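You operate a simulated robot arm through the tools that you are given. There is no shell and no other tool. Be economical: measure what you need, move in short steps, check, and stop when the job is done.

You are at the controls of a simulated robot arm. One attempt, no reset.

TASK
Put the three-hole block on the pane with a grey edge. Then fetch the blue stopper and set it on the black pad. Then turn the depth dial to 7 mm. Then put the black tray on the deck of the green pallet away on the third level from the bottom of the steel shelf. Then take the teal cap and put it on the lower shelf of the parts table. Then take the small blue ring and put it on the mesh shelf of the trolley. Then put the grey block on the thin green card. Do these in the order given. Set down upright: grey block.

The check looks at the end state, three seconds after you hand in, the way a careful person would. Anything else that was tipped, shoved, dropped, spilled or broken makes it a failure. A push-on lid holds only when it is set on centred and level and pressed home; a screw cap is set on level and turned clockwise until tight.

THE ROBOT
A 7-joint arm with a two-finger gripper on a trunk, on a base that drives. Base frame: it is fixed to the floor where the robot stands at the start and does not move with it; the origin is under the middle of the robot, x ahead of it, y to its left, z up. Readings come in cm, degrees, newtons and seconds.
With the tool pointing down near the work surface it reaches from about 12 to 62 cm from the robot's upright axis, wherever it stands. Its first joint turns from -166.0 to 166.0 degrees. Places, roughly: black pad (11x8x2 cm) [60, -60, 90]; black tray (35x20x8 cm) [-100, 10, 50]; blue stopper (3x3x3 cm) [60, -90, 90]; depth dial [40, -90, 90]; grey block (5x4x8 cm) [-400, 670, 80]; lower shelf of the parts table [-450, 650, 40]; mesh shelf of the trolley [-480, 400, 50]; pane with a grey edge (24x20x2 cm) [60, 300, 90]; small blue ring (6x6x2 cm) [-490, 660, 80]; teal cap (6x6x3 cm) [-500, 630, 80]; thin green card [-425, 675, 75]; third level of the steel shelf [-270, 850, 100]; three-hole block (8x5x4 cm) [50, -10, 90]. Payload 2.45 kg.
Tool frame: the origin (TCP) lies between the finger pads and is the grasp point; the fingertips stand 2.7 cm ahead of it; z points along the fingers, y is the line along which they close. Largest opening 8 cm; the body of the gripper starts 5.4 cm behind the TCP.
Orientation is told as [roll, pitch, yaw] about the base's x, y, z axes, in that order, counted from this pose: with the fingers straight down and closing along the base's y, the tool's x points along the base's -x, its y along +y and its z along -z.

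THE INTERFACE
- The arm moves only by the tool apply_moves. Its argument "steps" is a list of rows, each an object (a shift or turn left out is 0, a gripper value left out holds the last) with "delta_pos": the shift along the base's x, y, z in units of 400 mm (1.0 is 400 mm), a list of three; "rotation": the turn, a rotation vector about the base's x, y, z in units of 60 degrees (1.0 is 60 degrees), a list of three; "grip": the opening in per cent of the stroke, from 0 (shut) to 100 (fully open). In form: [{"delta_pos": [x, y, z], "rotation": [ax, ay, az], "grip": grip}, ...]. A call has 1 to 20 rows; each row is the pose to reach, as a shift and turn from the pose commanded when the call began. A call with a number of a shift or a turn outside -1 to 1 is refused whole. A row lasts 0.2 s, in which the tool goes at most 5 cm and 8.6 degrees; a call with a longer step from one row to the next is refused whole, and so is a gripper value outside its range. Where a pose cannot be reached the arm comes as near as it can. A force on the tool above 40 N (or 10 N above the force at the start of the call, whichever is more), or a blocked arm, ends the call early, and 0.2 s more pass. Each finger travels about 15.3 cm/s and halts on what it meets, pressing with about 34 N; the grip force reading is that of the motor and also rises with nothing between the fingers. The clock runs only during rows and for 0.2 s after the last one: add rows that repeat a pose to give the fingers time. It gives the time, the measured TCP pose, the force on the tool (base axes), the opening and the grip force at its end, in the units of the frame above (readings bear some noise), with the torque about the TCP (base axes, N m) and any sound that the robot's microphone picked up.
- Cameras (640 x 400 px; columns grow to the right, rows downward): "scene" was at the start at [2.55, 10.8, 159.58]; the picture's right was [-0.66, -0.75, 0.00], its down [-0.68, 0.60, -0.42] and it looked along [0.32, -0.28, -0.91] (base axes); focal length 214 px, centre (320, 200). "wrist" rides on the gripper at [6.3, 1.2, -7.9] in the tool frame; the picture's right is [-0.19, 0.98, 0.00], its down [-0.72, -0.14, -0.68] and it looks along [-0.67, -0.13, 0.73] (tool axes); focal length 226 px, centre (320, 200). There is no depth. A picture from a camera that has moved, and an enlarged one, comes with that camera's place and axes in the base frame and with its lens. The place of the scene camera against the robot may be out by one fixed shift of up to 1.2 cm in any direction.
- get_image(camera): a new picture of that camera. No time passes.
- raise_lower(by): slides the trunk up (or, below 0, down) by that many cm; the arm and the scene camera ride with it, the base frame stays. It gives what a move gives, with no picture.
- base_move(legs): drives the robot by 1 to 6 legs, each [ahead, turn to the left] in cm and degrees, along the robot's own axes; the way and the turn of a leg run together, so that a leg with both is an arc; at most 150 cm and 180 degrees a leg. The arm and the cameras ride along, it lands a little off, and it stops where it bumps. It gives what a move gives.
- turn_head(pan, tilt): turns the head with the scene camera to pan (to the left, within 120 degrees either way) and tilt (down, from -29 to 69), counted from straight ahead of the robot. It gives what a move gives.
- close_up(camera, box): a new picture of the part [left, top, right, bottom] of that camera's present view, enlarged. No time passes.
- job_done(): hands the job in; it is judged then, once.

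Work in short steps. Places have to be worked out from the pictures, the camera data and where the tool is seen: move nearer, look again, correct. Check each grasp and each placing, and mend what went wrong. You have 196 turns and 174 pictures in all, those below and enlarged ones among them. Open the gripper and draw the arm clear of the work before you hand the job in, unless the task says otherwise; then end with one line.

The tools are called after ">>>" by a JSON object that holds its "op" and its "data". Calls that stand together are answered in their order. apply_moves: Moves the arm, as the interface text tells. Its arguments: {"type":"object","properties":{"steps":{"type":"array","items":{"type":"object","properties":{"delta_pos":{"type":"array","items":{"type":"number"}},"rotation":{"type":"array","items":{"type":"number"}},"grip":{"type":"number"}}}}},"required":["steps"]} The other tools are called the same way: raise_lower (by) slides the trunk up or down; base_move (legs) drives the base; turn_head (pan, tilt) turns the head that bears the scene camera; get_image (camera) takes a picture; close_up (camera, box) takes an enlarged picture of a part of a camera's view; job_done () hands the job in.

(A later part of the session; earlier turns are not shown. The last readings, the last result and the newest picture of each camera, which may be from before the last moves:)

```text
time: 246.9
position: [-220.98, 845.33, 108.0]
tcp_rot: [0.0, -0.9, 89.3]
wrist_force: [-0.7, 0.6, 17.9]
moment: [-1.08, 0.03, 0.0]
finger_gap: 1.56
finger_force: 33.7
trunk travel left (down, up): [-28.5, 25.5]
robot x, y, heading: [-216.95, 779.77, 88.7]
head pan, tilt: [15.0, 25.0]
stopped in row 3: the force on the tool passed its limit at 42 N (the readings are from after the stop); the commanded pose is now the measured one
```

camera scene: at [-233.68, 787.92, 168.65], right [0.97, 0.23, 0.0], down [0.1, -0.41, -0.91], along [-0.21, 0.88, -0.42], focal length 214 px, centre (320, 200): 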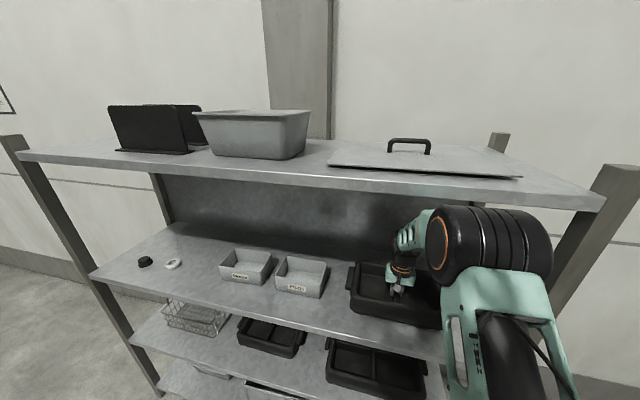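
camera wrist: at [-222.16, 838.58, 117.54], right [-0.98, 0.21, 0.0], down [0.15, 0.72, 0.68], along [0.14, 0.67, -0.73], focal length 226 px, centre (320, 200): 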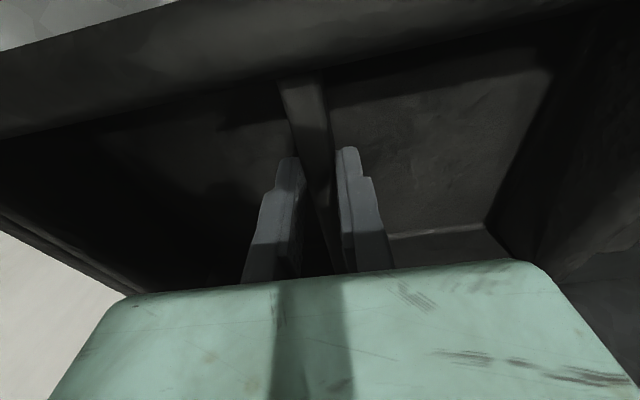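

Contact came earlier than expected, on the near side. I look.

>>> {"op": "close_up", "data": {"camera": "scene", "box": [260, 220, 480, 370]}}

```text
2.67 times, centred on (370, 295) of scene
camera zoom: at [-233.68, 787.79, 168.67], right [0.97, 0.23, 0.0], down [0.1, -0.41, -0.91], along [-0.21, 0.88, -0.42], focal length 572 px, centre (187, -53)
```

zoom: 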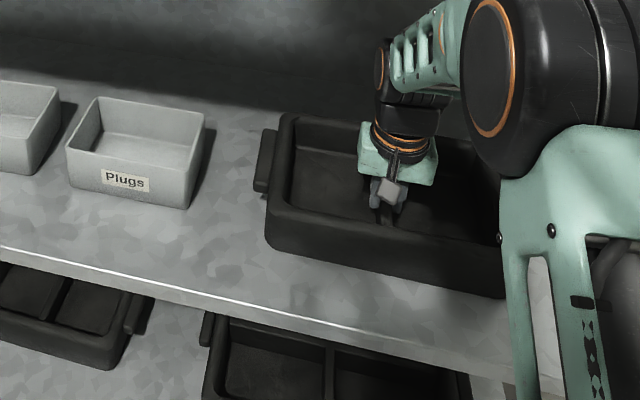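

It's resting on its near edge. I ease down 3 mm more to seat it flat.

>>> {"op": "apply_moves", "data": {"steps": [{"delta_pos": [0, 0, -0.004]}, {"delta_pos": [0, 0, -0.008]}]}}

```text
time: 247.5
position: [-220.98, 845.49, 107.95]
tcp_rot: [0.1, -1.4, 89.3]
wrist_force: [0.6, 0.4, 16.2]
moment: [-1.05, -0.01, -0.01]
finger_gap: 1.56
finger_force: 33.9
trunk travel left (down, up): [-28.5, 25.5]
robot x, y, heading: [-217.2, 779.6, 88.7]
head pan, tilt: [15.0, 25.0]
stopped in row 2: the force on the tool passed its limit at 42 N (the readings are from after the stop); the commanded pose is now the measured one
```

The grip pivots the tray about x with its near edge low. I back up 3 mm and rotate the tool a few degrees so the far side comes down, watching the moment.

>>> {"op": "apply_moves", "data": {"steps": [{"delta_pos": [0, 0, 0.008], "rotation": [-0.03, 0, 0]}, {"delta_pos": [0, 0, 0.008], "rotation": [-0.06, 0, 0]}, {"delta_pos": [0, 0, 0.008], "rotation": [-0.08, 0, 0]}]}}

>>> {"op": "get_image", "data": {"camera": "wrist"}}

```text
time: 248.3
position: [-220.94, 845.53, 108.14]
tcp_rot: [-0.1, 3.6, 89.2]
wrist_force: [-1.2, 2.4, 5.6]
moment: [1.01, 0.0, 0.06]
finger_gap: 1.56
finger_force: 34.1
trunk travel left (down, up): [-28.5, 25.5]
robot x, y, heading: [-217.42, 779.76, 88.5]
head pan, tilt: [15.0, 25.0]
```

```text
73 pictures are left
camera wrist: at [-222.32, 839.75, 116.35], right [-0.98, 0.21, -0.01], down [0.15, 0.76, 0.63], along [0.14, 0.62, -0.77], focal length 226 px, centre (320, 200)
```

wrist: 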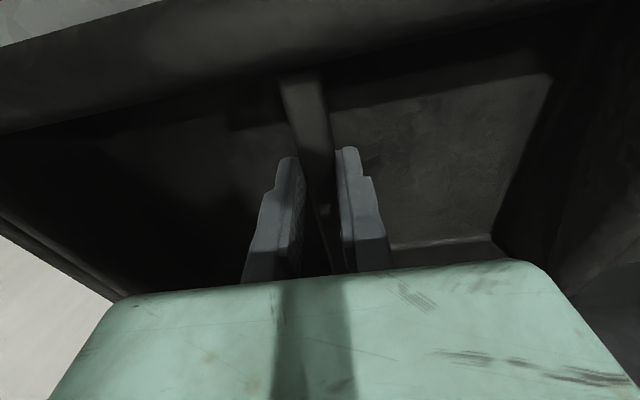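

Moment reversed, so the flat attitude lies between. I rotate back 2°, settle, and open.

>>> {"op": "apply_moves", "data": {"steps": [{"delta_pos": [0, 0, -0.002], "rotation": [0.035, 0, 0]}, {"delta_pos": [0, 0, -0.002], "rotation": [0.035, 0, 0]}]}}

```text
time: 248.9
position: [-220.88, 845.52, 108.04]
tcp_rot: [0.0, 1.6, 89.3]
wrist_force: [-0.7, -3.9, 8.6]
moment: [-1.03, 0.03, -0.03]
finger_gap: 1.53
finger_force: 33.9
trunk travel left (down, up): [-28.5, 25.5]
robot x, y, heading: [-217.57, 779.81, 88.6]
head pan, tilt: [15.0, 25.0]
```

The moment is just grip friction: the tray sits flat. Opening, then rising a little and checking.

>>> {"op": "apply_moves", "data": {"steps": [{"grip": 20}, {"grip": 40}, {"grip": 50}, {"grip": 50}, {"delta_pos": [0, 0, 0.04], "rotation": [0.0, 0, 0]}, {"delta_pos": [0, 0, 0.1], "rotation": [0.025, 0, 0]}, {"delta_pos": [0, 0, 0.15], "rotation": [0.027, 0, 0]}, {"delta_pos": [0, 0, 0.19], "rotation": [0.027, 0, 0]}, {"delta_pos": [0, 0, 0.19], "rotation": [0.027, 0, 0]}]}}

>>> {"op": "get_image", "data": {"camera": "wrist"}}

>>> {"op": "get_image", "data": {"camera": "scene"}}

```text
time: 250.9
position: [-220.93, 845.45, 115.61]
tcp_rot: [-0.1, -0.2, 89.2]
wrist_force: [-0.1, -0.1, 1.3]
moment: [-0.02, 0.04, -0.03]
finger_gap: 4.0
finger_force: 0.0
trunk travel left (down, up): [-28.5, 25.5]
robot x, y, heading: [-217.34, 779.62, 88.5]
head pan, tilt: [15.0, 25.0]
```

```text
72 pictures are left
camera wrist: at [-222.31, 839.16, 123.54], right [-0.98, 0.21, 0.0], down [0.15, 0.71, 0.68], along [0.14, 0.67, -0.73], focal length 226 px, centre (320, 200)
```

wrist: 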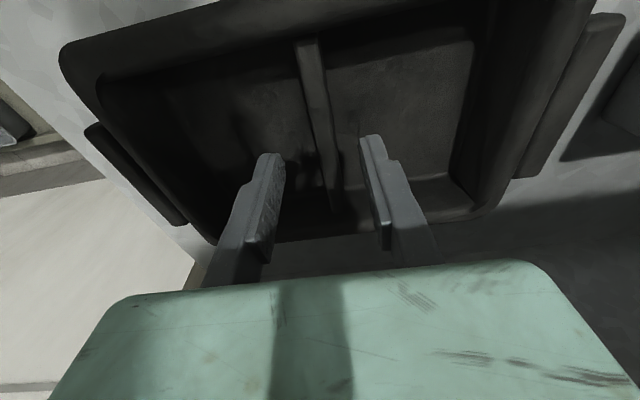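

```text
71 pictures are left
camera scene: at [-233.68, 787.93, 168.64], right [0.97, 0.23, 0.0], down [0.1, -0.41, -0.91], along [-0.21, 0.88, -0.42], focal length 214 px, centre (320, 200)
```

scene: 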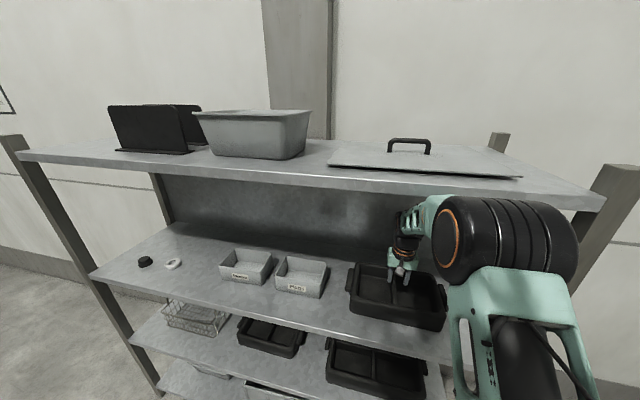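

Tray placed. I withdraw the hand from the shelf, then back off.

>>> {"op": "apply_moves", "data": {"steps": [{"delta_pos": [0, -0.08, 0.02]}, {"delta_pos": [0, -0.18, 0.02]}, {"delta_pos": [0, -0.28, 0.02]}, {"delta_pos": [0, -0.38, 0.02]}, {"delta_pos": [0, -0.46, 0.02]}, {"delta_pos": [0, -0.46, 0.02]}]}}

>>> {"op": "base_move", "data": {"legs": [[-45, 0], [0, 105]]}}

>>> {"op": "turn_head", "data": {"pan": 20, "tilt": 20}}

>>> {"op": "get_image", "data": {"camera": "scene"}}

```text
time: 252.3
position: [-220.92, 827.16, 116.24]
tcp_rot: [-0.1, -0.2, 89.3]
wrist_force: [0.1, 0.6, 0.8]
moment: [0.03, -0.03, -0.01]
finger_gap: 3.99
finger_force: 0.0
trunk travel left (down, up): [-28.5, 25.5]
robot x, y, heading: [-217.2, 779.47, 88.8]
head pan, tilt: [15.0, 25.0]
```

```text
time: 259.4
position: [-264.37, 722.49, 116.29]
tcp_rot: [0.0, -0.1, -168.9]
wrist_force: [0.5, 0.9, -0.8]
moment: [0.0, -0.02, 0.0]
finger_gap: 3.99
finger_force: 0.1
trunk travel left (down, up): [-28.5, 25.5]
robot x, y, heading: [-218.85, 735.45, -169.8]
head pan, tilt: [15.0, 25.0]
```

```text
time: 260.0
position: [-264.4, 722.46, 116.25]
tcp_rot: [0.1, 0.0, -169.0]
wrist_force: [0.5, 0.6, -0.1]
moment: [0.0, 0.0, 0.0]
finger_gap: 4.01
finger_force: 0.1
trunk travel left (down, up): [-28.5, 25.5]
robot x, y, heading: [-218.58, 735.55, -169.7]
head pan, tilt: [20.0, 20.0]
```

```text
70 pictures are left
camera scene: at [-222.33, 718.02, 169.45], right [-0.5, 0.86, 0.0], down [0.3, 0.17, -0.94], along [-0.81, -0.47, -0.34], focal length 214 px, centre (320, 200)
```

scene: 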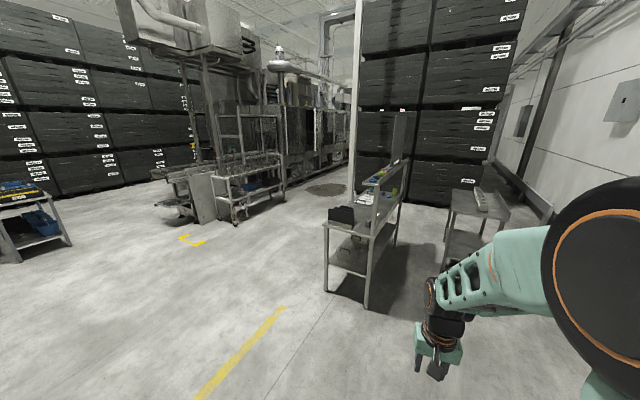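

The parts table's near end is at x≈-385, y≈626–676. I zoom to see what is on it and how it is accessible.

>>> {"op": "close_up", "data": {"camera": "scene", "box": [310, 130, 430, 310]}}

>>> {"op": "close_up", "data": {"camera": "scene", "box": [150, 100, 300, 250]}}

```text
2.22 times, centred on (370, 220) of scene
camera zoom: at [-222.33, 718.02, 169.45], right [-0.5, 0.86, 0.0], down [0.3, 0.17, -0.94], along [-0.81, -0.47, -0.34], focal length 477 px, centre (209, 156)
```

zoom: 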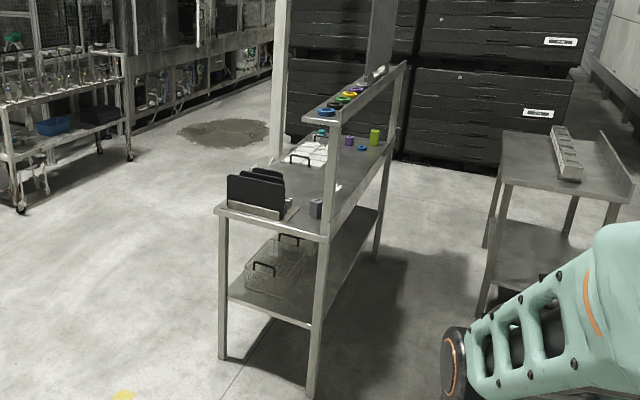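

```text
2.67 times, centred on (225, 175) of scene
camera zoom: at [-222.33, 718.02, 169.45], right [-0.5, 0.86, 0.0], down [0.3, 0.17, -0.94], along [-0.81, -0.47, -0.34], focal length 572 px, centre (573, 267)
```

zoom: 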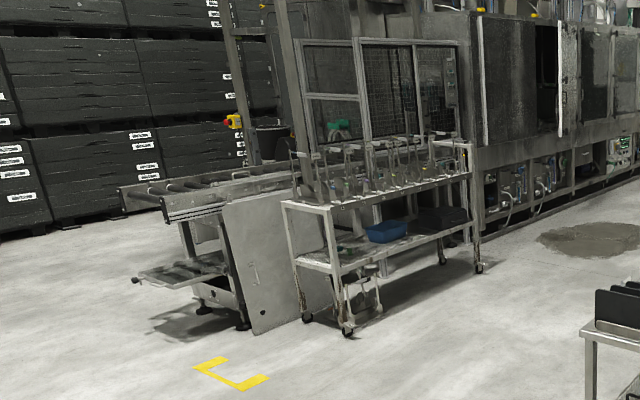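

The table has a narrow raised shelf along its +y edge. The cap (y≈630) is best taken from the −y side. I drive around to there, pausing to look.

>>> {"op": "base_move", "data": {"legs": [[0, 42], [150, 0], [50, 0], [0, -75]]}}

>>> {"op": "turn_head", "data": {"pan": 5, "tilt": 25}}

>>> {"op": "get_image", "data": {"camera": "scene"}}

```text
time: 275.5
position: [-390.76, 587.38, 116.12]
tcp_rot: [-0.1, -0.1, 158.0]
wrist_force: [0.0, 0.5, 0.1]
moment: [-0.02, 0.02, -0.01]
finger_gap: 4.02
finger_force: 0.0
trunk travel left (down, up): [-28.5, 25.5]
robot x, y, heading: [-345.57, 573.65, 157.1]
head pan, tilt: [20.0, 20.0]
```

```text
time: 276.3
position: [-390.8, 587.43, 116.12]
tcp_rot: [0.0, -0.2, 158.0]
wrist_force: [0.1, 0.7, 0.3]
moment: [0.04, -0.02, 0.01]
finger_gap: 4.02
finger_force: 0.0
trunk travel left (down, up): [-28.5, 25.5]
robot x, y, heading: [-345.35, 573.43, 157.4]
head pan, tilt: [5.0, 25.0]
```

```text
67 pictures are left
camera scene: at [-357.94, 563.26, 168.65], right [0.3, 0.95, 0.0], down [0.4, -0.13, -0.91], along [-0.86, 0.28, -0.42], focal length 214 px, centre (320, 200)
```

scene: 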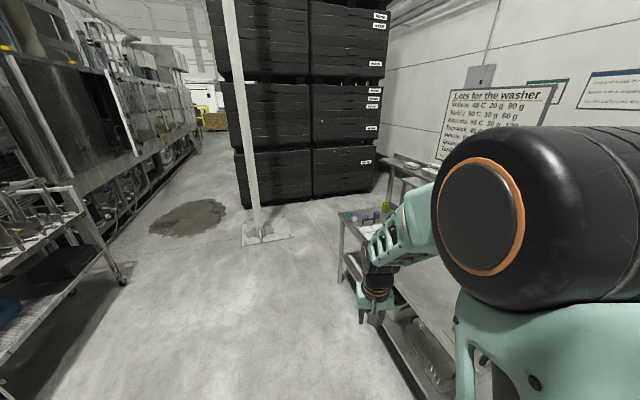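

I continue west along the front of the table and turn to face it.

>>> {"op": "base_move", "data": {"legs": [[0, 22], [130, 0], [0, -89]]}}

>>> {"op": "get_image", "data": {"camera": "scene"}}

>>> {"op": "get_image", "data": {"camera": "wrist"}}

```text
time: 288.0
position: [-480.8, 621.73, 116.22]
tcp_rot: [0.0, 0.0, 90.5]
wrist_force: [0.2, -0.8, -0.1]
moment: [0.01, 0.03, -0.03]
finger_gap: 4.02
finger_force: 0.0
trunk travel left (down, up): [-28.5, 25.5]
robot x, y, heading: [-476.27, 574.19, 89.9]
head pan, tilt: [5.0, 25.0]
```

```text
66 pictures are left
camera scene: at [-491.21, 582.48, 168.65], right [1.0, 0.08, 0.0], down [0.04, -0.42, -0.91], along [-0.08, 0.9, -0.42], focal length 214 px, centre (320, 200)
```

scene: 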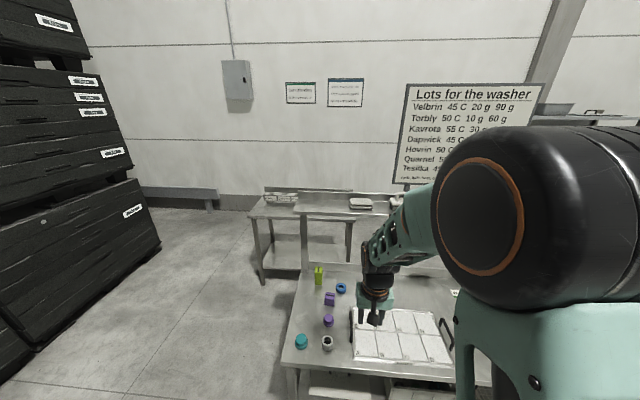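

```text
65 pictures are left
camera wrist: at [-482.05, 615.35, 124.06], right [-0.98, 0.18, 0.0], down [0.14, 0.72, 0.68], along [0.12, 0.67, -0.73], focal length 226 px, centre (320, 200)
```

wrist: 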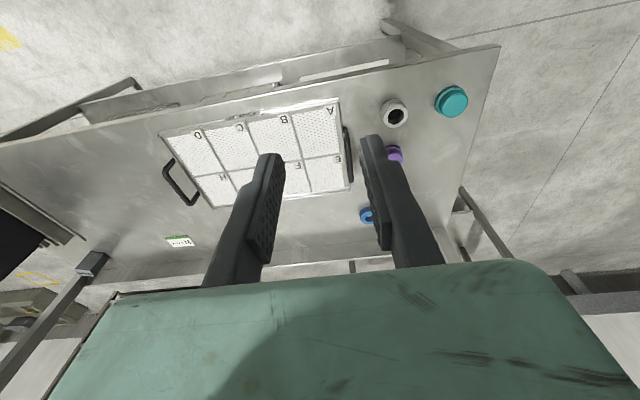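

Wrist view: cap ≈(-504.5,635.5), small blue ring ≈(-487,667), card ≈(-423,670), table front edge y≈628. I zoom to see the lower shelf contents.

>>> {"op": "close_up", "data": {"camera": "scene", "box": [260, 260, 460, 400]}}

>>> {"op": "close_up", "data": {"camera": "wrist", "box": [340, 30, 520, 250]}}

```text
2.86 times, centred on (360, 330) of scene
camera zoom: at [-491.21, 582.48, 168.65], right [1.0, 0.08, 0.0], down [0.04, -0.42, -0.91], along [-0.08, 0.9, -0.42], focal length 613 px, centre (206, -171)
```

zoom: 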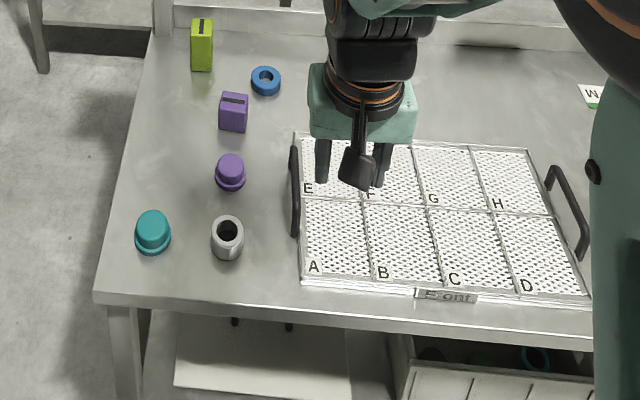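

```text
1.82 times, centred on (430, 140) of wrist
camera zoom: at [-482.05, 615.35, 124.06], right [-0.98, 0.18, 0.0], down [0.14, 0.72, 0.68], along [0.12, 0.67, -0.73], focal length 411 px, centre (120, 309)
```

zoom: 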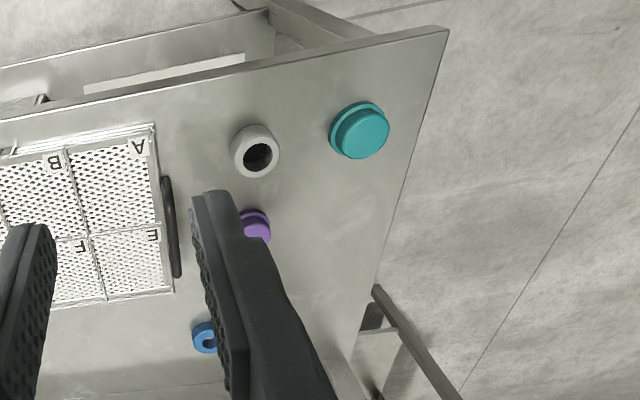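

The cap is near the front edge, so I'll grip it with a horizontal tool (camera on top), which also suits the low shelf. First I turn the tool's yaw by +180° in three calls, drawing it slightly back.

>>> {"op": "apply_moves", "data": {"steps": [{"rotation": [0, 0, 0.14], "grip": 100}, {"rotation": [0, 0, 0.28]}, {"rotation": [0, 0, 0.42]}, {"rotation": [0, 0, 0.56]}, {"rotation": [0, 0, 0.7]}, {"rotation": [0, 0, 0.84]}, {"rotation": [0, 0, 0.98]}, {"rotation": [0, 0, 1.0]}]}}

>>> {"op": "apply_moves", "data": {"steps": [{"rotation": [0, 0, 0.14]}, {"rotation": [0, 0, 0.28]}, {"rotation": [0, 0, 0.42]}, {"rotation": [0, 0, 0.56]}, {"rotation": [0, 0, 0.7]}, {"rotation": [0, 0, 0.84]}, {"rotation": [0, 0, 0.98]}, {"rotation": [0, 0, 1.0]}]}}

>>> {"op": "apply_moves", "data": {"steps": [{"rotation": [0, 0, 0.14]}, {"rotation": [0, 0, 0.28]}, {"rotation": [0, 0, 0.42]}, {"rotation": [0, 0, 0.56]}, {"rotation": [0, 0, 0.7]}, {"rotation": [0, 0, 0.84]}, {"rotation": [0, 0, 0.98]}, {"rotation": [0, 0, 1.0]}]}}

```text
time: 289.8
position: [-480.81, 621.65, 116.12]
tcp_rot: [0.1, 0.0, 150.7]
wrist_force: [0.4, -0.6, -0.4]
moment: [0.0, -0.02, -0.03]
finger_gap: 8.01
finger_force: 0.0
trunk travel left (down, up): [-28.5, 25.5]
robot x, y, heading: [-476.31, 574.39, 89.9]
head pan, tilt: [5.0, 25.0]
```

```text
time: 291.6
position: [-480.95, 621.82, 116.26]
tcp_rot: [0.1, -0.1, -149.3]
wrist_force: [-0.5, -0.7, 0.1]
moment: [0.05, 0.04, 0.03]
finger_gap: 7.99
finger_force: 0.0
trunk travel left (down, up): [-28.5, 25.5]
robot x, y, heading: [-476.47, 574.45, 89.7]
head pan, tilt: [5.0, 25.0]
```

```text
time: 293.4
position: [-480.86, 621.64, 116.23]
tcp_rot: [0.1, 0.0, -89.4]
wrist_force: [-0.6, -0.8, 0.3]
moment: [-0.02, 0.02, -0.01]
finger_gap: 7.97
finger_force: 0.0
trunk travel left (down, up): [-28.5, 25.5]
robot x, y, heading: [-476.12, 574.62, 89.7]
head pan, tilt: [5.0, 25.0]
```

The flip works. I shift the base 22 cm to the left so the cap is straight ahead.

>>> {"op": "base_move", "data": {"legs": [[0, 90], [23, 0], [0, -90]]}}

>>> {"op": "apply_moves", "data": {"steps": [{"delta_pos": [0, 0, 0], "rotation": [0.13, 0, 0]}, {"delta_pos": [0, -0.02, -0.02], "rotation": [0.26, 0, 0]}, {"delta_pos": [0, -0.04, -0.04], "rotation": [0.39, 0, 0]}, {"delta_pos": [0, -0.06, -0.06], "rotation": [0.52, 0, 0]}, {"delta_pos": [0, -0.08, -0.08], "rotation": [0.65, 0, 0]}, {"delta_pos": [0, -0.1, -0.1], "rotation": [0.78, 0, 0]}, {"delta_pos": [0, -0.12, -0.12], "rotation": [0.91, 0, 0]}, {"delta_pos": [0, -0.14, -0.14], "rotation": [1.0, 0, 0]}, {"delta_pos": [0, -0.14, -0.14], "rotation": [1.0, 0, 0]}]}}

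>>> {"op": "get_image", "data": {"camera": "wrist"}}

```text
time: 302.9
position: [-499.87, 623.58, 116.02]
tcp_rot: [0.0, -0.1, -94.5]
wrist_force: [0.4, 0.4, 0.2]
moment: [0.05, -0.02, 0.04]
finger_gap: 7.99
finger_force: 0.1
trunk travel left (down, up): [-28.5, 25.5]
robot x, y, heading: [-499.72, 575.92, 84.8]
head pan, tilt: [5.0, 25.0]
```

```text
time: 304.9
position: [-499.83, 626.09, 108.88]
tcp_rot: [-7.6, 59.8, -98.8]
wrist_force: [0.5, -0.1, 0.0]
moment: [-0.03, 0.03, 0.0]
finger_gap: 8.0
finger_force: 0.1
out of reach, approached as far as the arm can: row 4, 5, 6, 7, 8, 9
trunk travel left (down, up): [-28.5, 25.5]
robot x, y, heading: [-499.34, 576.25, 84.8]
head pan, tilt: [5.0, 25.0]
```

```text
62 pictures are left
camera wrist: at [-498.2, 622.34, 118.16], right [0.96, -0.13, -0.23], down [-0.2, -0.94, -0.27], along [-0.18, 0.3, -0.93], focal length 226 px, centre (320, 200)
```

wrist: 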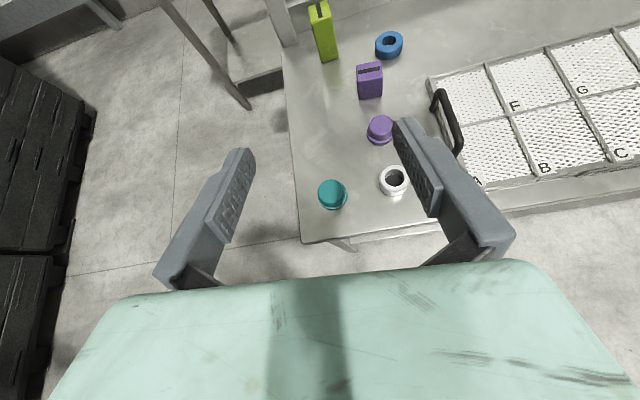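

With a horizontal tool the reach must be longer: I back the base 14 cm and then bring the tool level in front of the cap, short of the table edge.

>>> {"op": "base_move", "data": {"legs": [[-14, 0]]}}

>>> {"op": "apply_moves", "data": {"steps": [{"delta_pos": [0, 0.03, 0], "rotation": [0.1, -0.014, 0.004]}, {"delta_pos": [-0.02, 0.06, -0.03], "rotation": [0.2, -0.029, 0.008]}, {"delta_pos": [-0.04, 0.1, -0.06], "rotation": [0.3, -0.043, 0.012]}, {"delta_pos": [-0.06, 0.12, -0.1], "rotation": [0.4, -0.058, 0.016]}, {"delta_pos": [-0.085, 0.14, -0.15], "rotation": [0.5, -0.072, 0.02]}, {"delta_pos": [-0.085, 0.15, -0.22], "rotation": [0.5, -0.072, 0.02]}, {"delta_pos": [-0.085, 0.15, -0.3], "rotation": [0.5, -0.072, 0.02]}, {"delta_pos": [-0.085, 0.15, -0.4], "rotation": [0.5, -0.072, 0.02]}, {"delta_pos": [-0.085, 0.15, -0.5], "rotation": [0.5, -0.072, 0.02]}, {"delta_pos": [-0.085, 0.15, -0.5], "rotation": [0.5, -0.072, 0.02]}]}}

>>> {"op": "get_image", "data": {"camera": "wrist"}}

```text
time: 306.2
position: [-501.14, 612.16, 108.83]
tcp_rot: [-7.6, 59.5, -98.8]
wrist_force: [0.2, 0.3, 0.0]
moment: [0.0, 0.0, -0.02]
finger_gap: 8.01
finger_force: 0.0
trunk travel left (down, up): [-28.5, 25.5]
robot x, y, heading: [-500.76, 561.99, 85.0]
head pan, tilt: [5.0, 25.0]
```

```text
time: 308.4
position: [-504.61, 618.07, 88.73]
tcp_rot: [2.8, 89.8, -87.0]
wrist_force: [-0.2, 0.5, -0.6]
moment: [0.04, -0.01, -0.01]
finger_gap: 8.01
finger_force: 0.1
trunk travel left (down, up): [-28.5, 25.5]
robot x, y, heading: [-501.09, 562.35, 84.8]
head pan, tilt: [5.0, 25.0]
```

```text
61 pictures are left
camera wrist: at [-503.34, 610.24, 94.86], right [0.98, 0.0, -0.19], down [-0.14, -0.68, -0.72], along [-0.13, 0.73, -0.67], focal length 226 px, centre (320, 200)
```

wrist: 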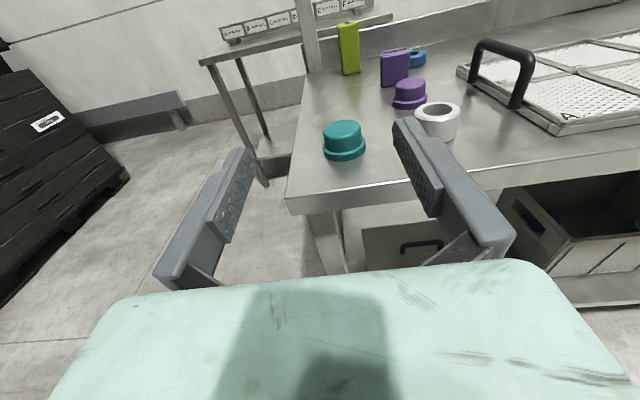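

Triangulating the corner: table top z≈80, front edge y≈627; cap base ≈(-503.1,634.8), top ≈84. I tilt the tool 20° down from horizontal so the hand clears the edge, and line up in front.

>>> {"op": "apply_moves", "data": {"steps": [{"delta_pos": [0.01, 0.0, 0], "rotation": [-0.1, 0, 0]}, {"delta_pos": [0.02, 0.0, -0.04], "rotation": [-0.2, 0, 0]}, {"delta_pos": [0.037, 0.02, -0.08], "rotation": [-0.333, 0, 0]}, {"delta_pos": [0.037, 0.05, -0.11], "rotation": [-0.333, 0, 0]}, {"delta_pos": [0.037, 0.08, -0.13], "rotation": [-0.333, 0, 0]}, {"delta_pos": [0.037, 0.08, -0.13], "rotation": [-0.333, 0, 0]}]}}

>>> {"op": "get_image", "data": {"camera": "wrist"}}

```text
time: 309.8
position: [-503.14, 621.49, 83.6]
tcp_rot: [-0.1, 69.9, -89.8]
wrist_force: [1.2, -0.6, 0.4]
moment: [0.03, 0.03, 0.0]
finger_gap: 8.02
finger_force: 0.0
trunk travel left (down, up): [-28.5, 25.5]
robot x, y, heading: [-500.5, 562.36, 84.8]
head pan, tilt: [5.0, 25.0]
```

```text
60 pictures are left
camera wrist: at [-501.97, 616.18, 92.22], right [0.98, -0.06, -0.18], down [-0.14, -0.89, -0.44], along [-0.13, 0.46, -0.88], focal length 226 px, centre (320, 200)
```

wrist: 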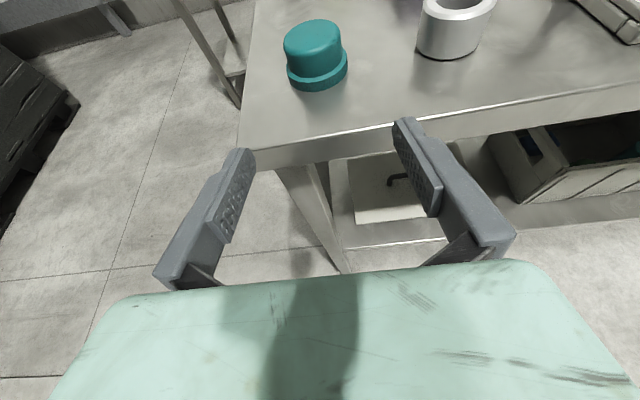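

Aligned with the cap (-503.2,634.5). Moving forward 13 cm with the fingers around it.

>>> {"op": "apply_moves", "data": {"steps": [{"delta_pos": [0, 0.08, -0.01]}, {"delta_pos": [0, 0.16, -0.02]}, {"delta_pos": [0, 0.24, -0.028]}, {"delta_pos": [0, 0.3, -0.03]}, {"delta_pos": [0, 0.332, -0.03]}, {"delta_pos": [0, 0.332, -0.03]}]}}

>>> {"op": "get_image", "data": {"camera": "wrist"}}

```text
time: 311.2
position: [-503.21, 634.51, 82.25]
tcp_rot: [0.0, 69.9, -89.9]
wrist_force: [-0.9, -0.5, 0.3]
moment: [0.02, -0.02, 0.02]
finger_gap: 7.99
finger_force: 0.0
trunk travel left (down, up): [-28.5, 25.5]
robot x, y, heading: [-501.11, 562.48, 85.1]
head pan, tilt: [5.0, 25.0]
```

```text
59 pictures are left
camera wrist: at [-502.03, 629.36, 90.95], right [0.98, -0.06, -0.18], down [-0.14, -0.89, -0.44], along [-0.13, 0.46, -0.88], focal length 226 px, centre (320, 200)
```

wrist: 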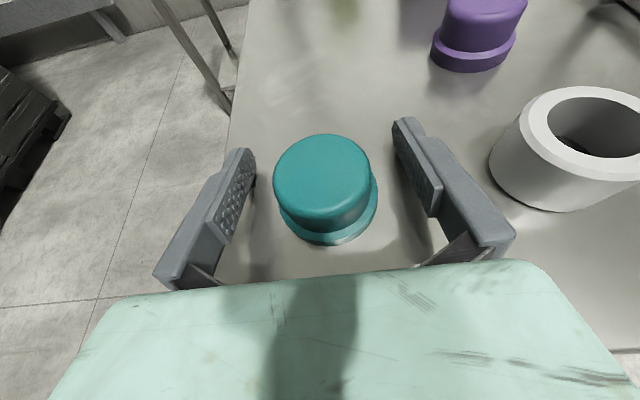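

Cap is centred between the fingers. Closing and lifting slightly.

>>> {"op": "apply_moves", "data": {"steps": [{"grip": 60}, {"grip": 30}, {"grip": 0}, {"grip": 0}, {"grip": 0}]}}

>>> {"op": "apply_moves", "data": {"steps": [{"delta_pos": [0, 0, 0.01]}, {"delta_pos": [0, 0, 0.03]}, {"delta_pos": [0, 0, 0.06]}, {"delta_pos": [0, 0, 0.1]}, {"delta_pos": [0, 0, 0.1]}]}}

>>> {"op": "get_image", "data": {"camera": "wrist"}}

```text
time: 312.4
position: [-503.17, 634.71, 82.39]
tcp_rot: [-0.1, 69.9, -89.9]
wrist_force: [-0.1, 1.4, 3.4]
moment: [0.03, -0.02, 0.02]
finger_gap: 4.25
finger_force: 33.9
trunk travel left (down, up): [-28.5, 25.5]
robot x, y, heading: [-500.59, 562.83, 85.4]
head pan, tilt: [5.0, 25.0]
```

```text
time: 313.6
position: [-503.0, 634.66, 86.42]
tcp_rot: [0.0, 69.9, -90.0]
wrist_force: [0.6, -0.1, -0.5]
moment: [0.03, -0.02, 0.01]
finger_gap: 4.31
finger_force: 34.3
trunk travel left (down, up): [-28.5, 25.5]
robot x, y, heading: [-501.1, 562.47, 84.9]
head pan, tilt: [5.0, 25.0]
```

```text
58 pictures are left
camera wrist: at [-501.83, 629.41, 95.05], right [0.98, -0.06, -0.18], down [-0.14, -0.89, -0.44], along [-0.13, 0.46, -0.88], focal length 226 px, centre (320, 200)
```

wrist: 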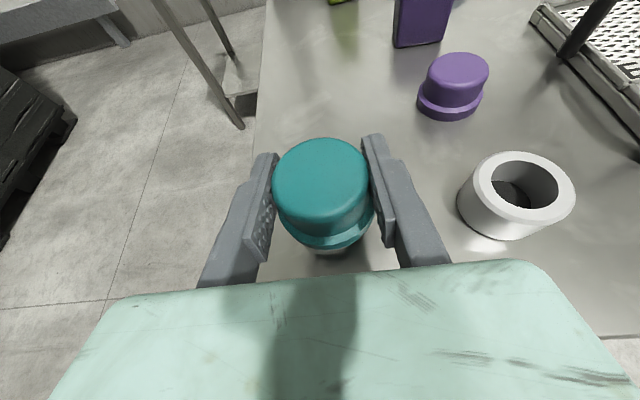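

Cap held. I draw back clear of the table and lower the trunk to look at the lower shelf.

>>> {"op": "apply_moves", "data": {"steps": [{"delta_pos": [0, -0.1, 0.01]}, {"delta_pos": [0, -0.2, 0.01]}, {"delta_pos": [0, -0.3, 0.01]}, {"delta_pos": [0, -0.4, 0]}, {"delta_pos": [0, -0.48, 0]}, {"delta_pos": [0, -0.48, 0]}]}}

>>> {"op": "raise_lower", "data": {"by": -28}}

>>> {"op": "get_image", "data": {"camera": "wrist"}}

>>> {"op": "get_image", "data": {"camera": "scene"}}

```text
time: 315.0
position: [-502.95, 615.59, 86.45]
tcp_rot: [-0.1, 69.9, -89.9]
wrist_force: [0.2, -0.4, -0.6]
moment: [0.02, -0.02, -0.03]
finger_gap: 4.31
finger_force: 34.1
trunk travel left (down, up): [-28.5, 25.5]
robot x, y, heading: [-500.89, 562.69, 85.2]
head pan, tilt: [5.0, 25.0]
```

```text
time: 317.8
position: [-502.94, 615.63, 58.44]
tcp_rot: [0.0, 69.9, -89.9]
wrist_force: [0.3, 0.2, -0.4]
moment: [-0.03, -0.02, 0.0]
finger_gap: 4.32
finger_force: 33.7
trunk travel left (down, up): [-0.5, 53.5]
robot x, y, heading: [-500.88, 562.45, 85.0]
head pan, tilt: [5.0, 25.0]
```

```text
57 pictures are left
camera wrist: at [-501.68, 610.39, 67.08], right [0.98, -0.06, -0.18], down [-0.14, -0.89, -0.44], along [-0.13, 0.46, -0.88], focal length 226 px, centre (320, 200)
```

wrist: 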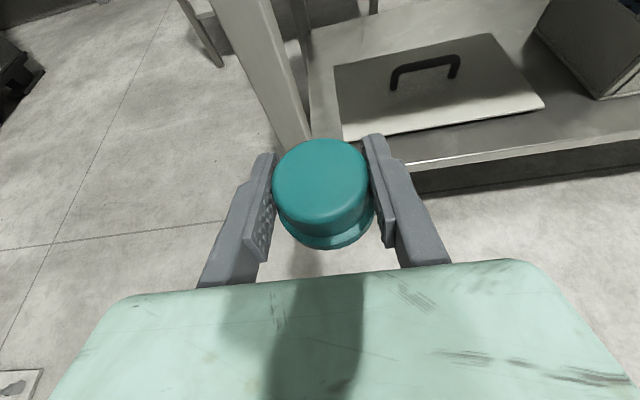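

```text
56 pictures are left
camera scene: at [-514.98, 571.55, 140.66], right [1.0, 0.0, 0.0], down [0.0, -0.42, -0.91], along [0.0, 0.91, -0.42], focal length 214 px, centre (320, 200)
```

scene: 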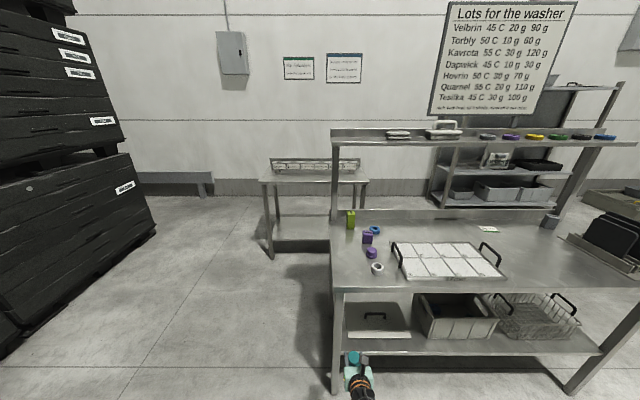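

The lower shelf holds a lid plate, a bin and a basket. I zoom for a free spot.

>>> {"op": "close_up", "data": {"camera": "scene", "box": [325, 270, 625, 370]}}

```text
2.13 times, centred on (475, 320) of scene
camera zoom: at [-514.98, 571.55, 140.66], right [1.0, 0.0, 0.0], down [0.0, -0.42, -0.91], along [0.0, 0.91, -0.42], focal length 458 px, centre (-11, -56)
```

zoom: 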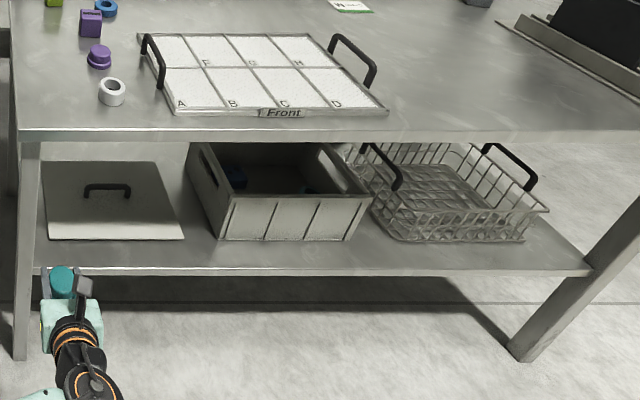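

A free pocket exists at the front between lid and bin: centre about (-469,632), shelf z≈41, edge y≈628. I shift the base 30 cm to the right to face it.

>>> {"op": "base_move", "data": {"legs": [[0, -85], [30, 0], [0, 90]]}}

>>> {"op": "get_image", "data": {"camera": "wrist"}}

```text
time: 327.4
position: [-481.59, 616.23, 58.4]
tcp_rot: [0.0, 70.0, -80.4]
wrist_force: [-1.0, -0.4, 0.1]
moment: [0.0, -0.04, 0.01]
finger_gap: 4.28
finger_force: 34.2
trunk travel left (down, up): [-0.5, 53.5]
robot x, y, heading: [-470.41, 564.13, 94.3]
head pan, tilt: [5.0, 25.0]
```

```text
54 pictures are left
camera wrist: at [-479.45, 611.29, 67.06], right [0.98, 0.1, -0.18], down [0.01, -0.9, -0.44], along [-0.21, 0.43, -0.88], focal length 226 px, centre (320, 200)
```

wrist: 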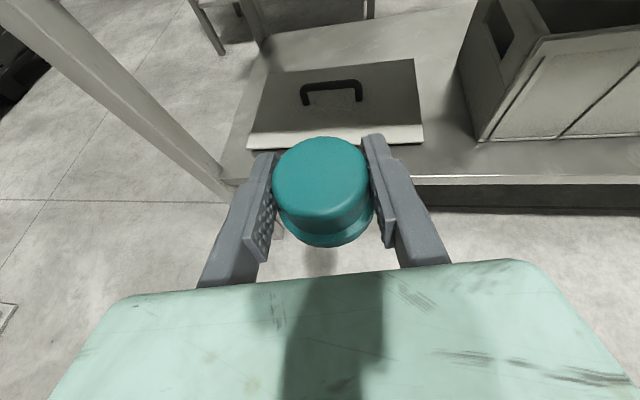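

Refined: pocket between lid corner (-472.1,632.6) and bin corner (-465.5,633.1), edge y≈627. I align the tool straight, lower, and bring the cap to (-468.8,630.7).

>>> {"op": "apply_moves", "data": {"steps": [{"delta_pos": [0.06, 0, -0.04], "rotation": [0, 0, -0.05]}, {"delta_pos": [0.13, 0, -0.09], "rotation": [0, 0, -0.1]}, {"delta_pos": [0.2, 0, -0.15], "rotation": [0, 0, -0.16]}, {"delta_pos": [0.27, 0, -0.22], "rotation": [0, 0, -0.16]}, {"delta_pos": [0.32, 0, -0.29], "rotation": [0, 0, -0.16]}, {"delta_pos": [0.32, 0, -0.29], "rotation": [0, 0, -0.16]}]}}

>>> {"op": "get_image", "data": {"camera": "wrist"}}

```text
time: 328.8
position: [-468.75, 616.25, 46.84]
tcp_rot: [0.0, 69.9, -90.0]
wrist_force: [1.5, 0.3, -0.3]
moment: [-0.02, 0.0, 0.04]
finger_gap: 4.3
finger_force: 34.1
trunk travel left (down, up): [-0.5, 53.5]
robot x, y, heading: [-470.49, 563.92, 94.4]
head pan, tilt: [5.0, 25.0]
```

```text
53 pictures are left
camera wrist: at [-467.6, 610.92, 55.38], right [0.98, -0.07, -0.18], down [-0.14, -0.89, -0.44], along [-0.13, 0.46, -0.88], focal length 226 px, centre (320, 200)
```

wrist: 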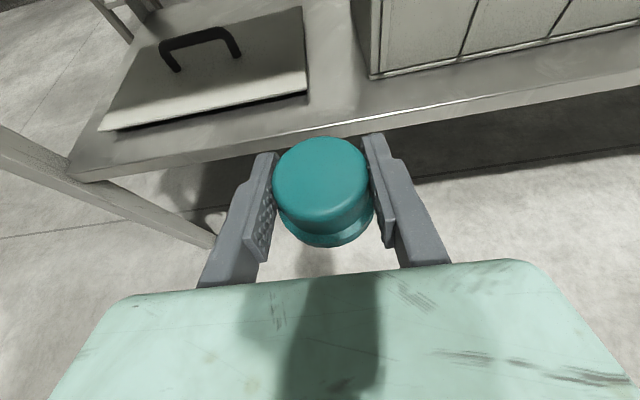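

Comparing both views, the shelf is lower: z≈36, edge y≈629.5, pocket x −471…−463 behind y≈636. I aim for (-467,633.2), approaching at z≈42.

>>> {"op": "apply_moves", "data": {"steps": [{"delta_pos": [0.02, 0.0, -0.06]}, {"delta_pos": [0.044, 0.06, -0.12]}, {"delta_pos": [0.044, 0.14, -0.12]}, {"delta_pos": [0.044, 0.22, -0.12]}, {"delta_pos": [0.044, 0.3, -0.12]}, {"delta_pos": [0.044, 0.36, -0.12]}, {"delta_pos": [0.044, 0.424, -0.12]}, {"delta_pos": [0.044, 0.424, -0.12]}]}}

>>> {"op": "get_image", "data": {"camera": "wrist"}}

>>> {"op": "close_up", "data": {"camera": "scene", "box": [200, 260, 400, 400]}}

```text
time: 330.6
position: [-466.99, 633.35, 41.82]
tcp_rot: [0.0, 69.8, -89.9]
wrist_force: [0.1, 1.0, -1.6]
moment: [-0.02, 0.0, 0.02]
finger_gap: 4.3
finger_force: 34.0
trunk travel left (down, up): [-0.5, 53.5]
robot x, y, heading: [-470.53, 563.94, 94.7]
head pan, tilt: [5.0, 25.0]
```

```text
52 pictures are left
camera wrist: at [-465.86, 628.06, 50.37], right [0.98, -0.07, -0.18], down [-0.14, -0.89, -0.44], along [-0.13, 0.46, -0.88], focal length 226 px, centre (320, 200)
```

wrist: 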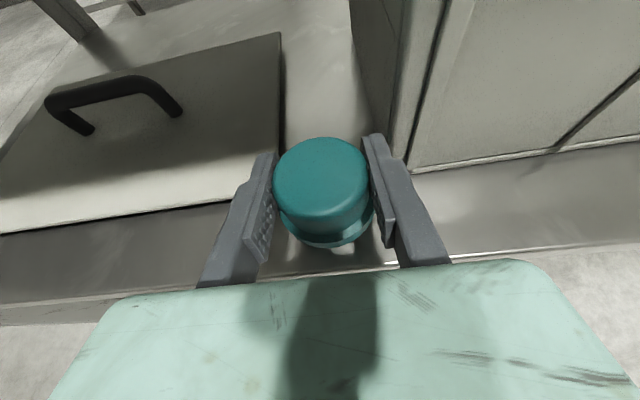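

```text
2.86 times, centred on (300, 330) of scene
camera zoom: at [-486.03, 570.81, 140.65], right [0.99, 0.17, 0.0], down [0.07, -0.42, -0.91], along [-0.15, 0.89, -0.42], focal length 613 px, centre (377, -171)
```

zoom: 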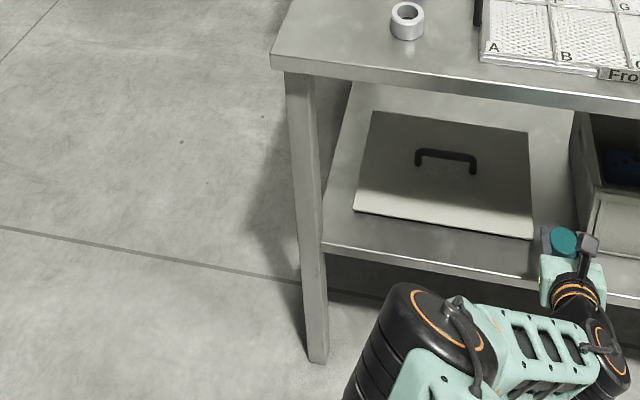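

The pocket centre is nearer x=-466; I shift 1 cm right, 0.5 cm back, then lower stepwise.

>>> {"op": "apply_moves", "data": {"steps": [{"delta_pos": [0.025, -0.012, 0]}, {"delta_pos": [0.025, -0.012, -0.03]}, {"delta_pos": [0.025, -0.012, -0.05]}, {"delta_pos": [0.025, -0.012, -0.065]}, {"delta_pos": [0.025, -0.012, -0.065]}]}}

>>> {"op": "get_image", "data": {"camera": "wrist"}}

```text
time: 331.8
position: [-466.15, 632.92, 39.29]
tcp_rot: [-0.1, 69.9, -90.1]
wrist_force: [-0.9, 0.4, -1.2]
moment: [0.02, -0.01, 0.01]
finger_gap: 4.3
finger_force: 33.8
trunk travel left (down, up): [-0.5, 53.5]
robot x, y, heading: [-470.72, 564.06, 94.5]
head pan, tilt: [5.0, 25.0]
```

```text
50 pictures are left
camera wrist: at [-464.88, 627.6, 47.89], right [0.98, -0.07, -0.18], down [-0.14, -0.89, -0.44], along [-0.13, 0.46, -0.88], focal length 226 px, centre (320, 200)
```

wrist: 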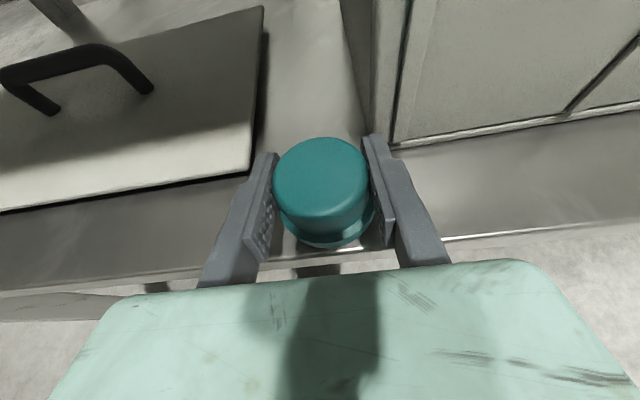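

Clear of both. Lowering further to contact.

>>> {"op": "apply_moves", "data": {"steps": [{"delta_pos": [0, 0, -0.006]}, {"delta_pos": [0, 0, -0.012]}, {"delta_pos": [0, 0, -0.018]}, {"delta_pos": [0, 0, -0.018]}]}}

```text
time: 332.8
position: [-465.93, 632.76, 38.64]
tcp_rot: [-0.1, 69.9, -90.0]
wrist_force: [0.8, -1.1, -0.3]
moment: [0.01, -0.01, -0.02]
finger_gap: 4.27
finger_force: 34.3
trunk travel left (down, up): [-0.5, 53.5]
robot x, y, heading: [-470.62, 563.85, 94.7]
head pan, tilt: [5.0, 25.0]
```

>>> {"op": "apply_moves", "data": {"steps": [{"delta_pos": [0, 0, -0.006]}, {"delta_pos": [0, 0, -0.012]}, {"delta_pos": [0, 0, -0.012]}]}}

```text
time: 333.6
position: [-465.94, 632.93, 38.37]
tcp_rot: [-0.1, 70.1, -90.0]
wrist_force: [2.1, -1.9, 19.4]
moment: [0.05, -0.08, -0.01]
finger_gap: 4.31
finger_force: 34.3
trunk travel left (down, up): [-0.5, 53.5]
robot x, y, heading: [-470.58, 563.73, 94.7]
head pan, tilt: [5.0, 25.0]
```

Contact. I open just enough (≈5.2 cm) and pull straight back.

>>> {"op": "apply_moves", "data": {"steps": [{"delta_pos": [0, 0, 0.003], "grip": 60}, {"delta_pos": [0, 0, 0.003], "grip": 64}, {"delta_pos": [0, 0, 0.003], "grip": 64}, {"delta_pos": [0, -0.06, 0.006], "grip": 66}, {"delta_pos": [0, -0.14, 0.012], "grip": 66}, {"delta_pos": [0, -0.24, 0.04], "grip": 66}, {"delta_pos": [0, -0.35, 0.1], "grip": 66}, {"delta_pos": [0, -0.42, 0.2], "grip": 66}, {"delta_pos": [0, -0.42, 0.3], "grip": 66}, {"delta_pos": [0, -0.42, 0.3], "grip": 66}]}}

>>> {"op": "get_image", "data": {"camera": "wrist"}}

```text
refused: row 7 steps farther than a row can; nothing moved
```

```text
49 pictures are left
camera wrist: at [-464.74, 627.59, 47.03], right [0.98, -0.07, -0.18], down [-0.14, -0.88, -0.44], along [-0.13, 0.46, -0.88], focal length 226 px, centre (320, 200)
```

wrist: 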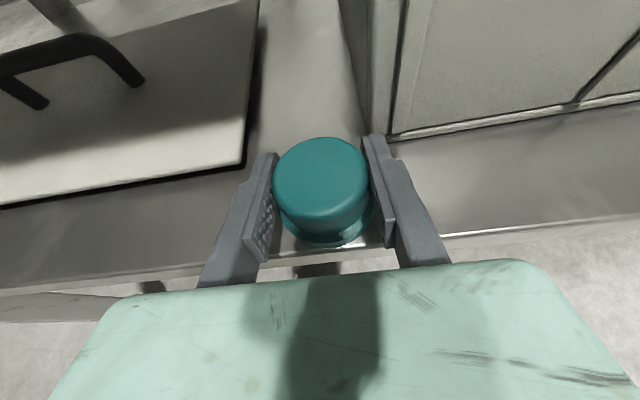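

Repeating with shorter steps.

>>> {"op": "apply_moves", "data": {"steps": [{"delta_pos": [0, 0, 0.003], "grip": 60}, {"delta_pos": [0, 0, 0.003], "grip": 64}, {"delta_pos": [0, 0, 0.003], "grip": 64}, {"delta_pos": [0, -0.06, 0.006], "grip": 66}, {"delta_pos": [0, -0.14, 0.012], "grip": 66}, {"delta_pos": [0, -0.22, 0.03], "grip": 66}, {"delta_pos": [0, -0.3, 0.07], "grip": 66}, {"delta_pos": [0, -0.37, 0.13], "grip": 66}, {"delta_pos": [0, -0.42, 0.2], "grip": 66}, {"delta_pos": [0, -0.42, 0.3], "grip": 66}, {"delta_pos": [0, -0.42, 0.3], "grip": 66}]}}

>>> {"op": "get_image", "data": {"camera": "wrist"}}

```text
time: 336.0
position: [-465.83, 615.96, 50.15]
tcp_rot: [-0.2, 69.9, -90.1]
wrist_force: [-0.1, 0.0, -0.1]
moment: [-0.02, -0.01, 0.01]
finger_gap: 5.27
finger_force: 0.0
trunk travel left (down, up): [-0.5, 53.5]
robot x, y, heading: [-470.75, 564.0, 94.7]
head pan, tilt: [5.0, 25.0]
```

```text
48 pictures are left
camera wrist: at [-464.68, 610.61, 58.73], right [0.98, -0.07, -0.18], down [-0.14, -0.89, -0.44], along [-0.13, 0.46, -0.88], focal length 226 px, centre (320, 200)
```

wrist: 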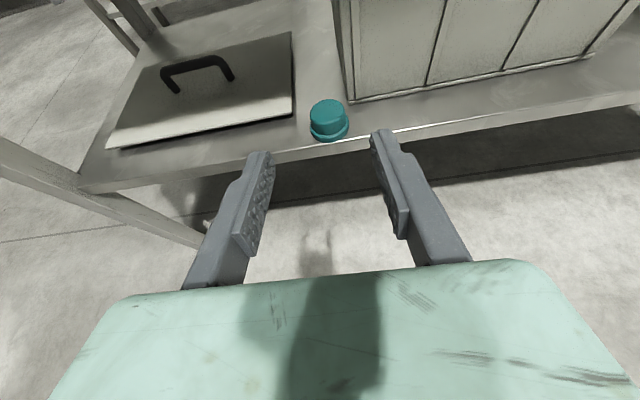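

The cap stands on the lower shelf. Next, the small blue ring at about (-487,663). I raise the trunk and bring the base closer to the table.

>>> {"op": "raise_lower", "data": {"by": 40}}

>>> {"op": "raise_lower", "data": {"by": 13}}

>>> {"op": "base_move", "data": {"legs": [[0, 21], [25, 0], [0, -25]]}}

>>> {"op": "get_image", "data": {"camera": "wrist"}}

```text
time: 339.9
position: [-465.96, 616.02, 90.15]
tcp_rot: [-0.2, 69.9, -90.0]
wrist_force: [0.5, 0.8, -0.1]
moment: [0.02, -0.03, -0.01]
finger_gap: 5.3
finger_force: 0.2
trunk travel left (down, up): [-40.5, 13.5]
robot x, y, heading: [-470.77, 564.22, 94.6]
head pan, tilt: [5.0, 25.0]
```

```text
time: 341.4
position: [-465.88, 615.93, 103.02]
tcp_rot: [0.0, 69.9, -90.0]
wrist_force: [0.2, 0.4, -0.7]
moment: [-0.01, -0.01, -0.01]
finger_gap: 5.32
finger_force: 0.1
trunk travel left (down, up): [-53.5, 0.5]
robot x, y, heading: [-470.76, 563.77, 94.4]
head pan, tilt: [5.0, 25.0]
```

```text
time: 345.7
position: [-472.4, 637.29, 103.03]
tcp_rot: [-0.1, 69.9, -94.3]
wrist_force: [-0.4, 0.1, -0.5]
moment: [-0.04, 0.0, 0.0]
finger_gap: 5.3
finger_force: 0.0
trunk travel left (down, up): [-53.5, 0.5]
robot x, y, heading: [-481.13, 585.96, 90.2]
head pan, tilt: [5.0, 25.0]
```

```text
47 pictures are left
camera wrist: at [-471.6, 631.87, 111.69], right [0.97, -0.14, -0.18], down [-0.21, -0.87, -0.44], along [-0.1, 0.47, -0.88], focal length 226 px, centre (320, 200)
```

wrist: 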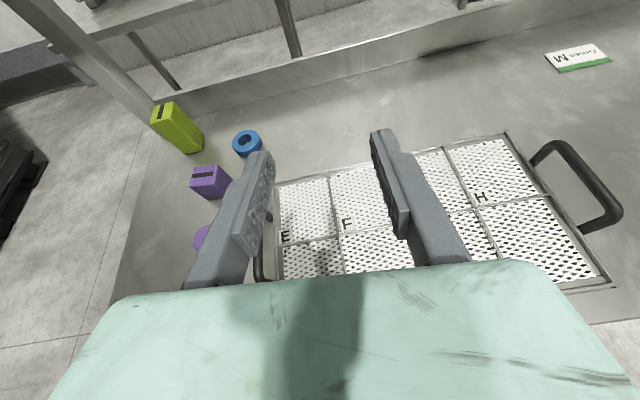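

Ring confirmed at (-487.1,663.9). I move above it while steepening the tool to 55° below horizontal.

>>> {"op": "apply_moves", "data": {"steps": [{"delta_pos": [-0.05, 0.07, 0.02], "rotation": [-0.083, 0.003, 0.01], "grip": 88}, {"delta_pos": [-0.1, 0.15, 0.02], "rotation": [-0.166, 0.006, 0.02]}, {"delta_pos": [-0.16, 0.23, 0.02], "rotation": [-0.25, 0.009, 0.03]}, {"delta_pos": [-0.22, 0.31, 0.02], "rotation": [-0.333, 0.012, 0.04]}, {"delta_pos": [-0.28, 0.39, 0], "rotation": [-0.416, 0.016, 0.05]}, {"delta_pos": [-0.33, 0.47, -0.05], "rotation": [-0.5, 0.019, 0.06]}, {"delta_pos": [-0.3675, 0.54, -0.12], "rotation": [-0.583, 0.022, 0.072]}, {"delta_pos": [-0.3675, 0.56, -0.2], "rotation": [-0.583, 0.022, 0.072]}, {"delta_pos": [-0.3675, 0.56, -0.2], "rotation": [-0.583, 0.022, 0.072]}]}}

>>> {"op": "get_image", "data": {"camera": "wrist"}}

```text
time: 347.7
position: [-487.0, 659.54, 95.08]
tcp_rot: [-0.1, 34.8, -90.0]
wrist_force: [1.3, 0.3, 0.0]
moment: [0.01, 0.03, 0.03]
finger_gap: 7.03
finger_force: 0.0
trunk travel left (down, up): [-53.5, 0.5]
robot x, y, heading: [-481.02, 585.82, 90.1]
head pan, tilt: [5.0, 25.0]
```

```text
46 pictures are left
camera wrist: at [-485.75, 660.21, 105.11], right [0.98, -0.16, -0.11], down [-0.14, -0.98, 0.15], along [-0.13, -0.13, -0.98], focal length 226 px, centre (320, 200)
```

wrist: 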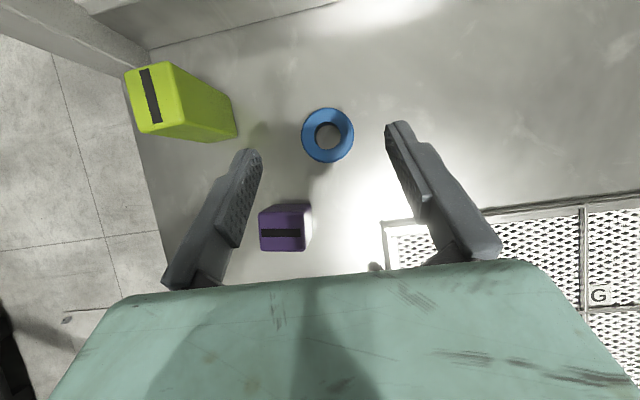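

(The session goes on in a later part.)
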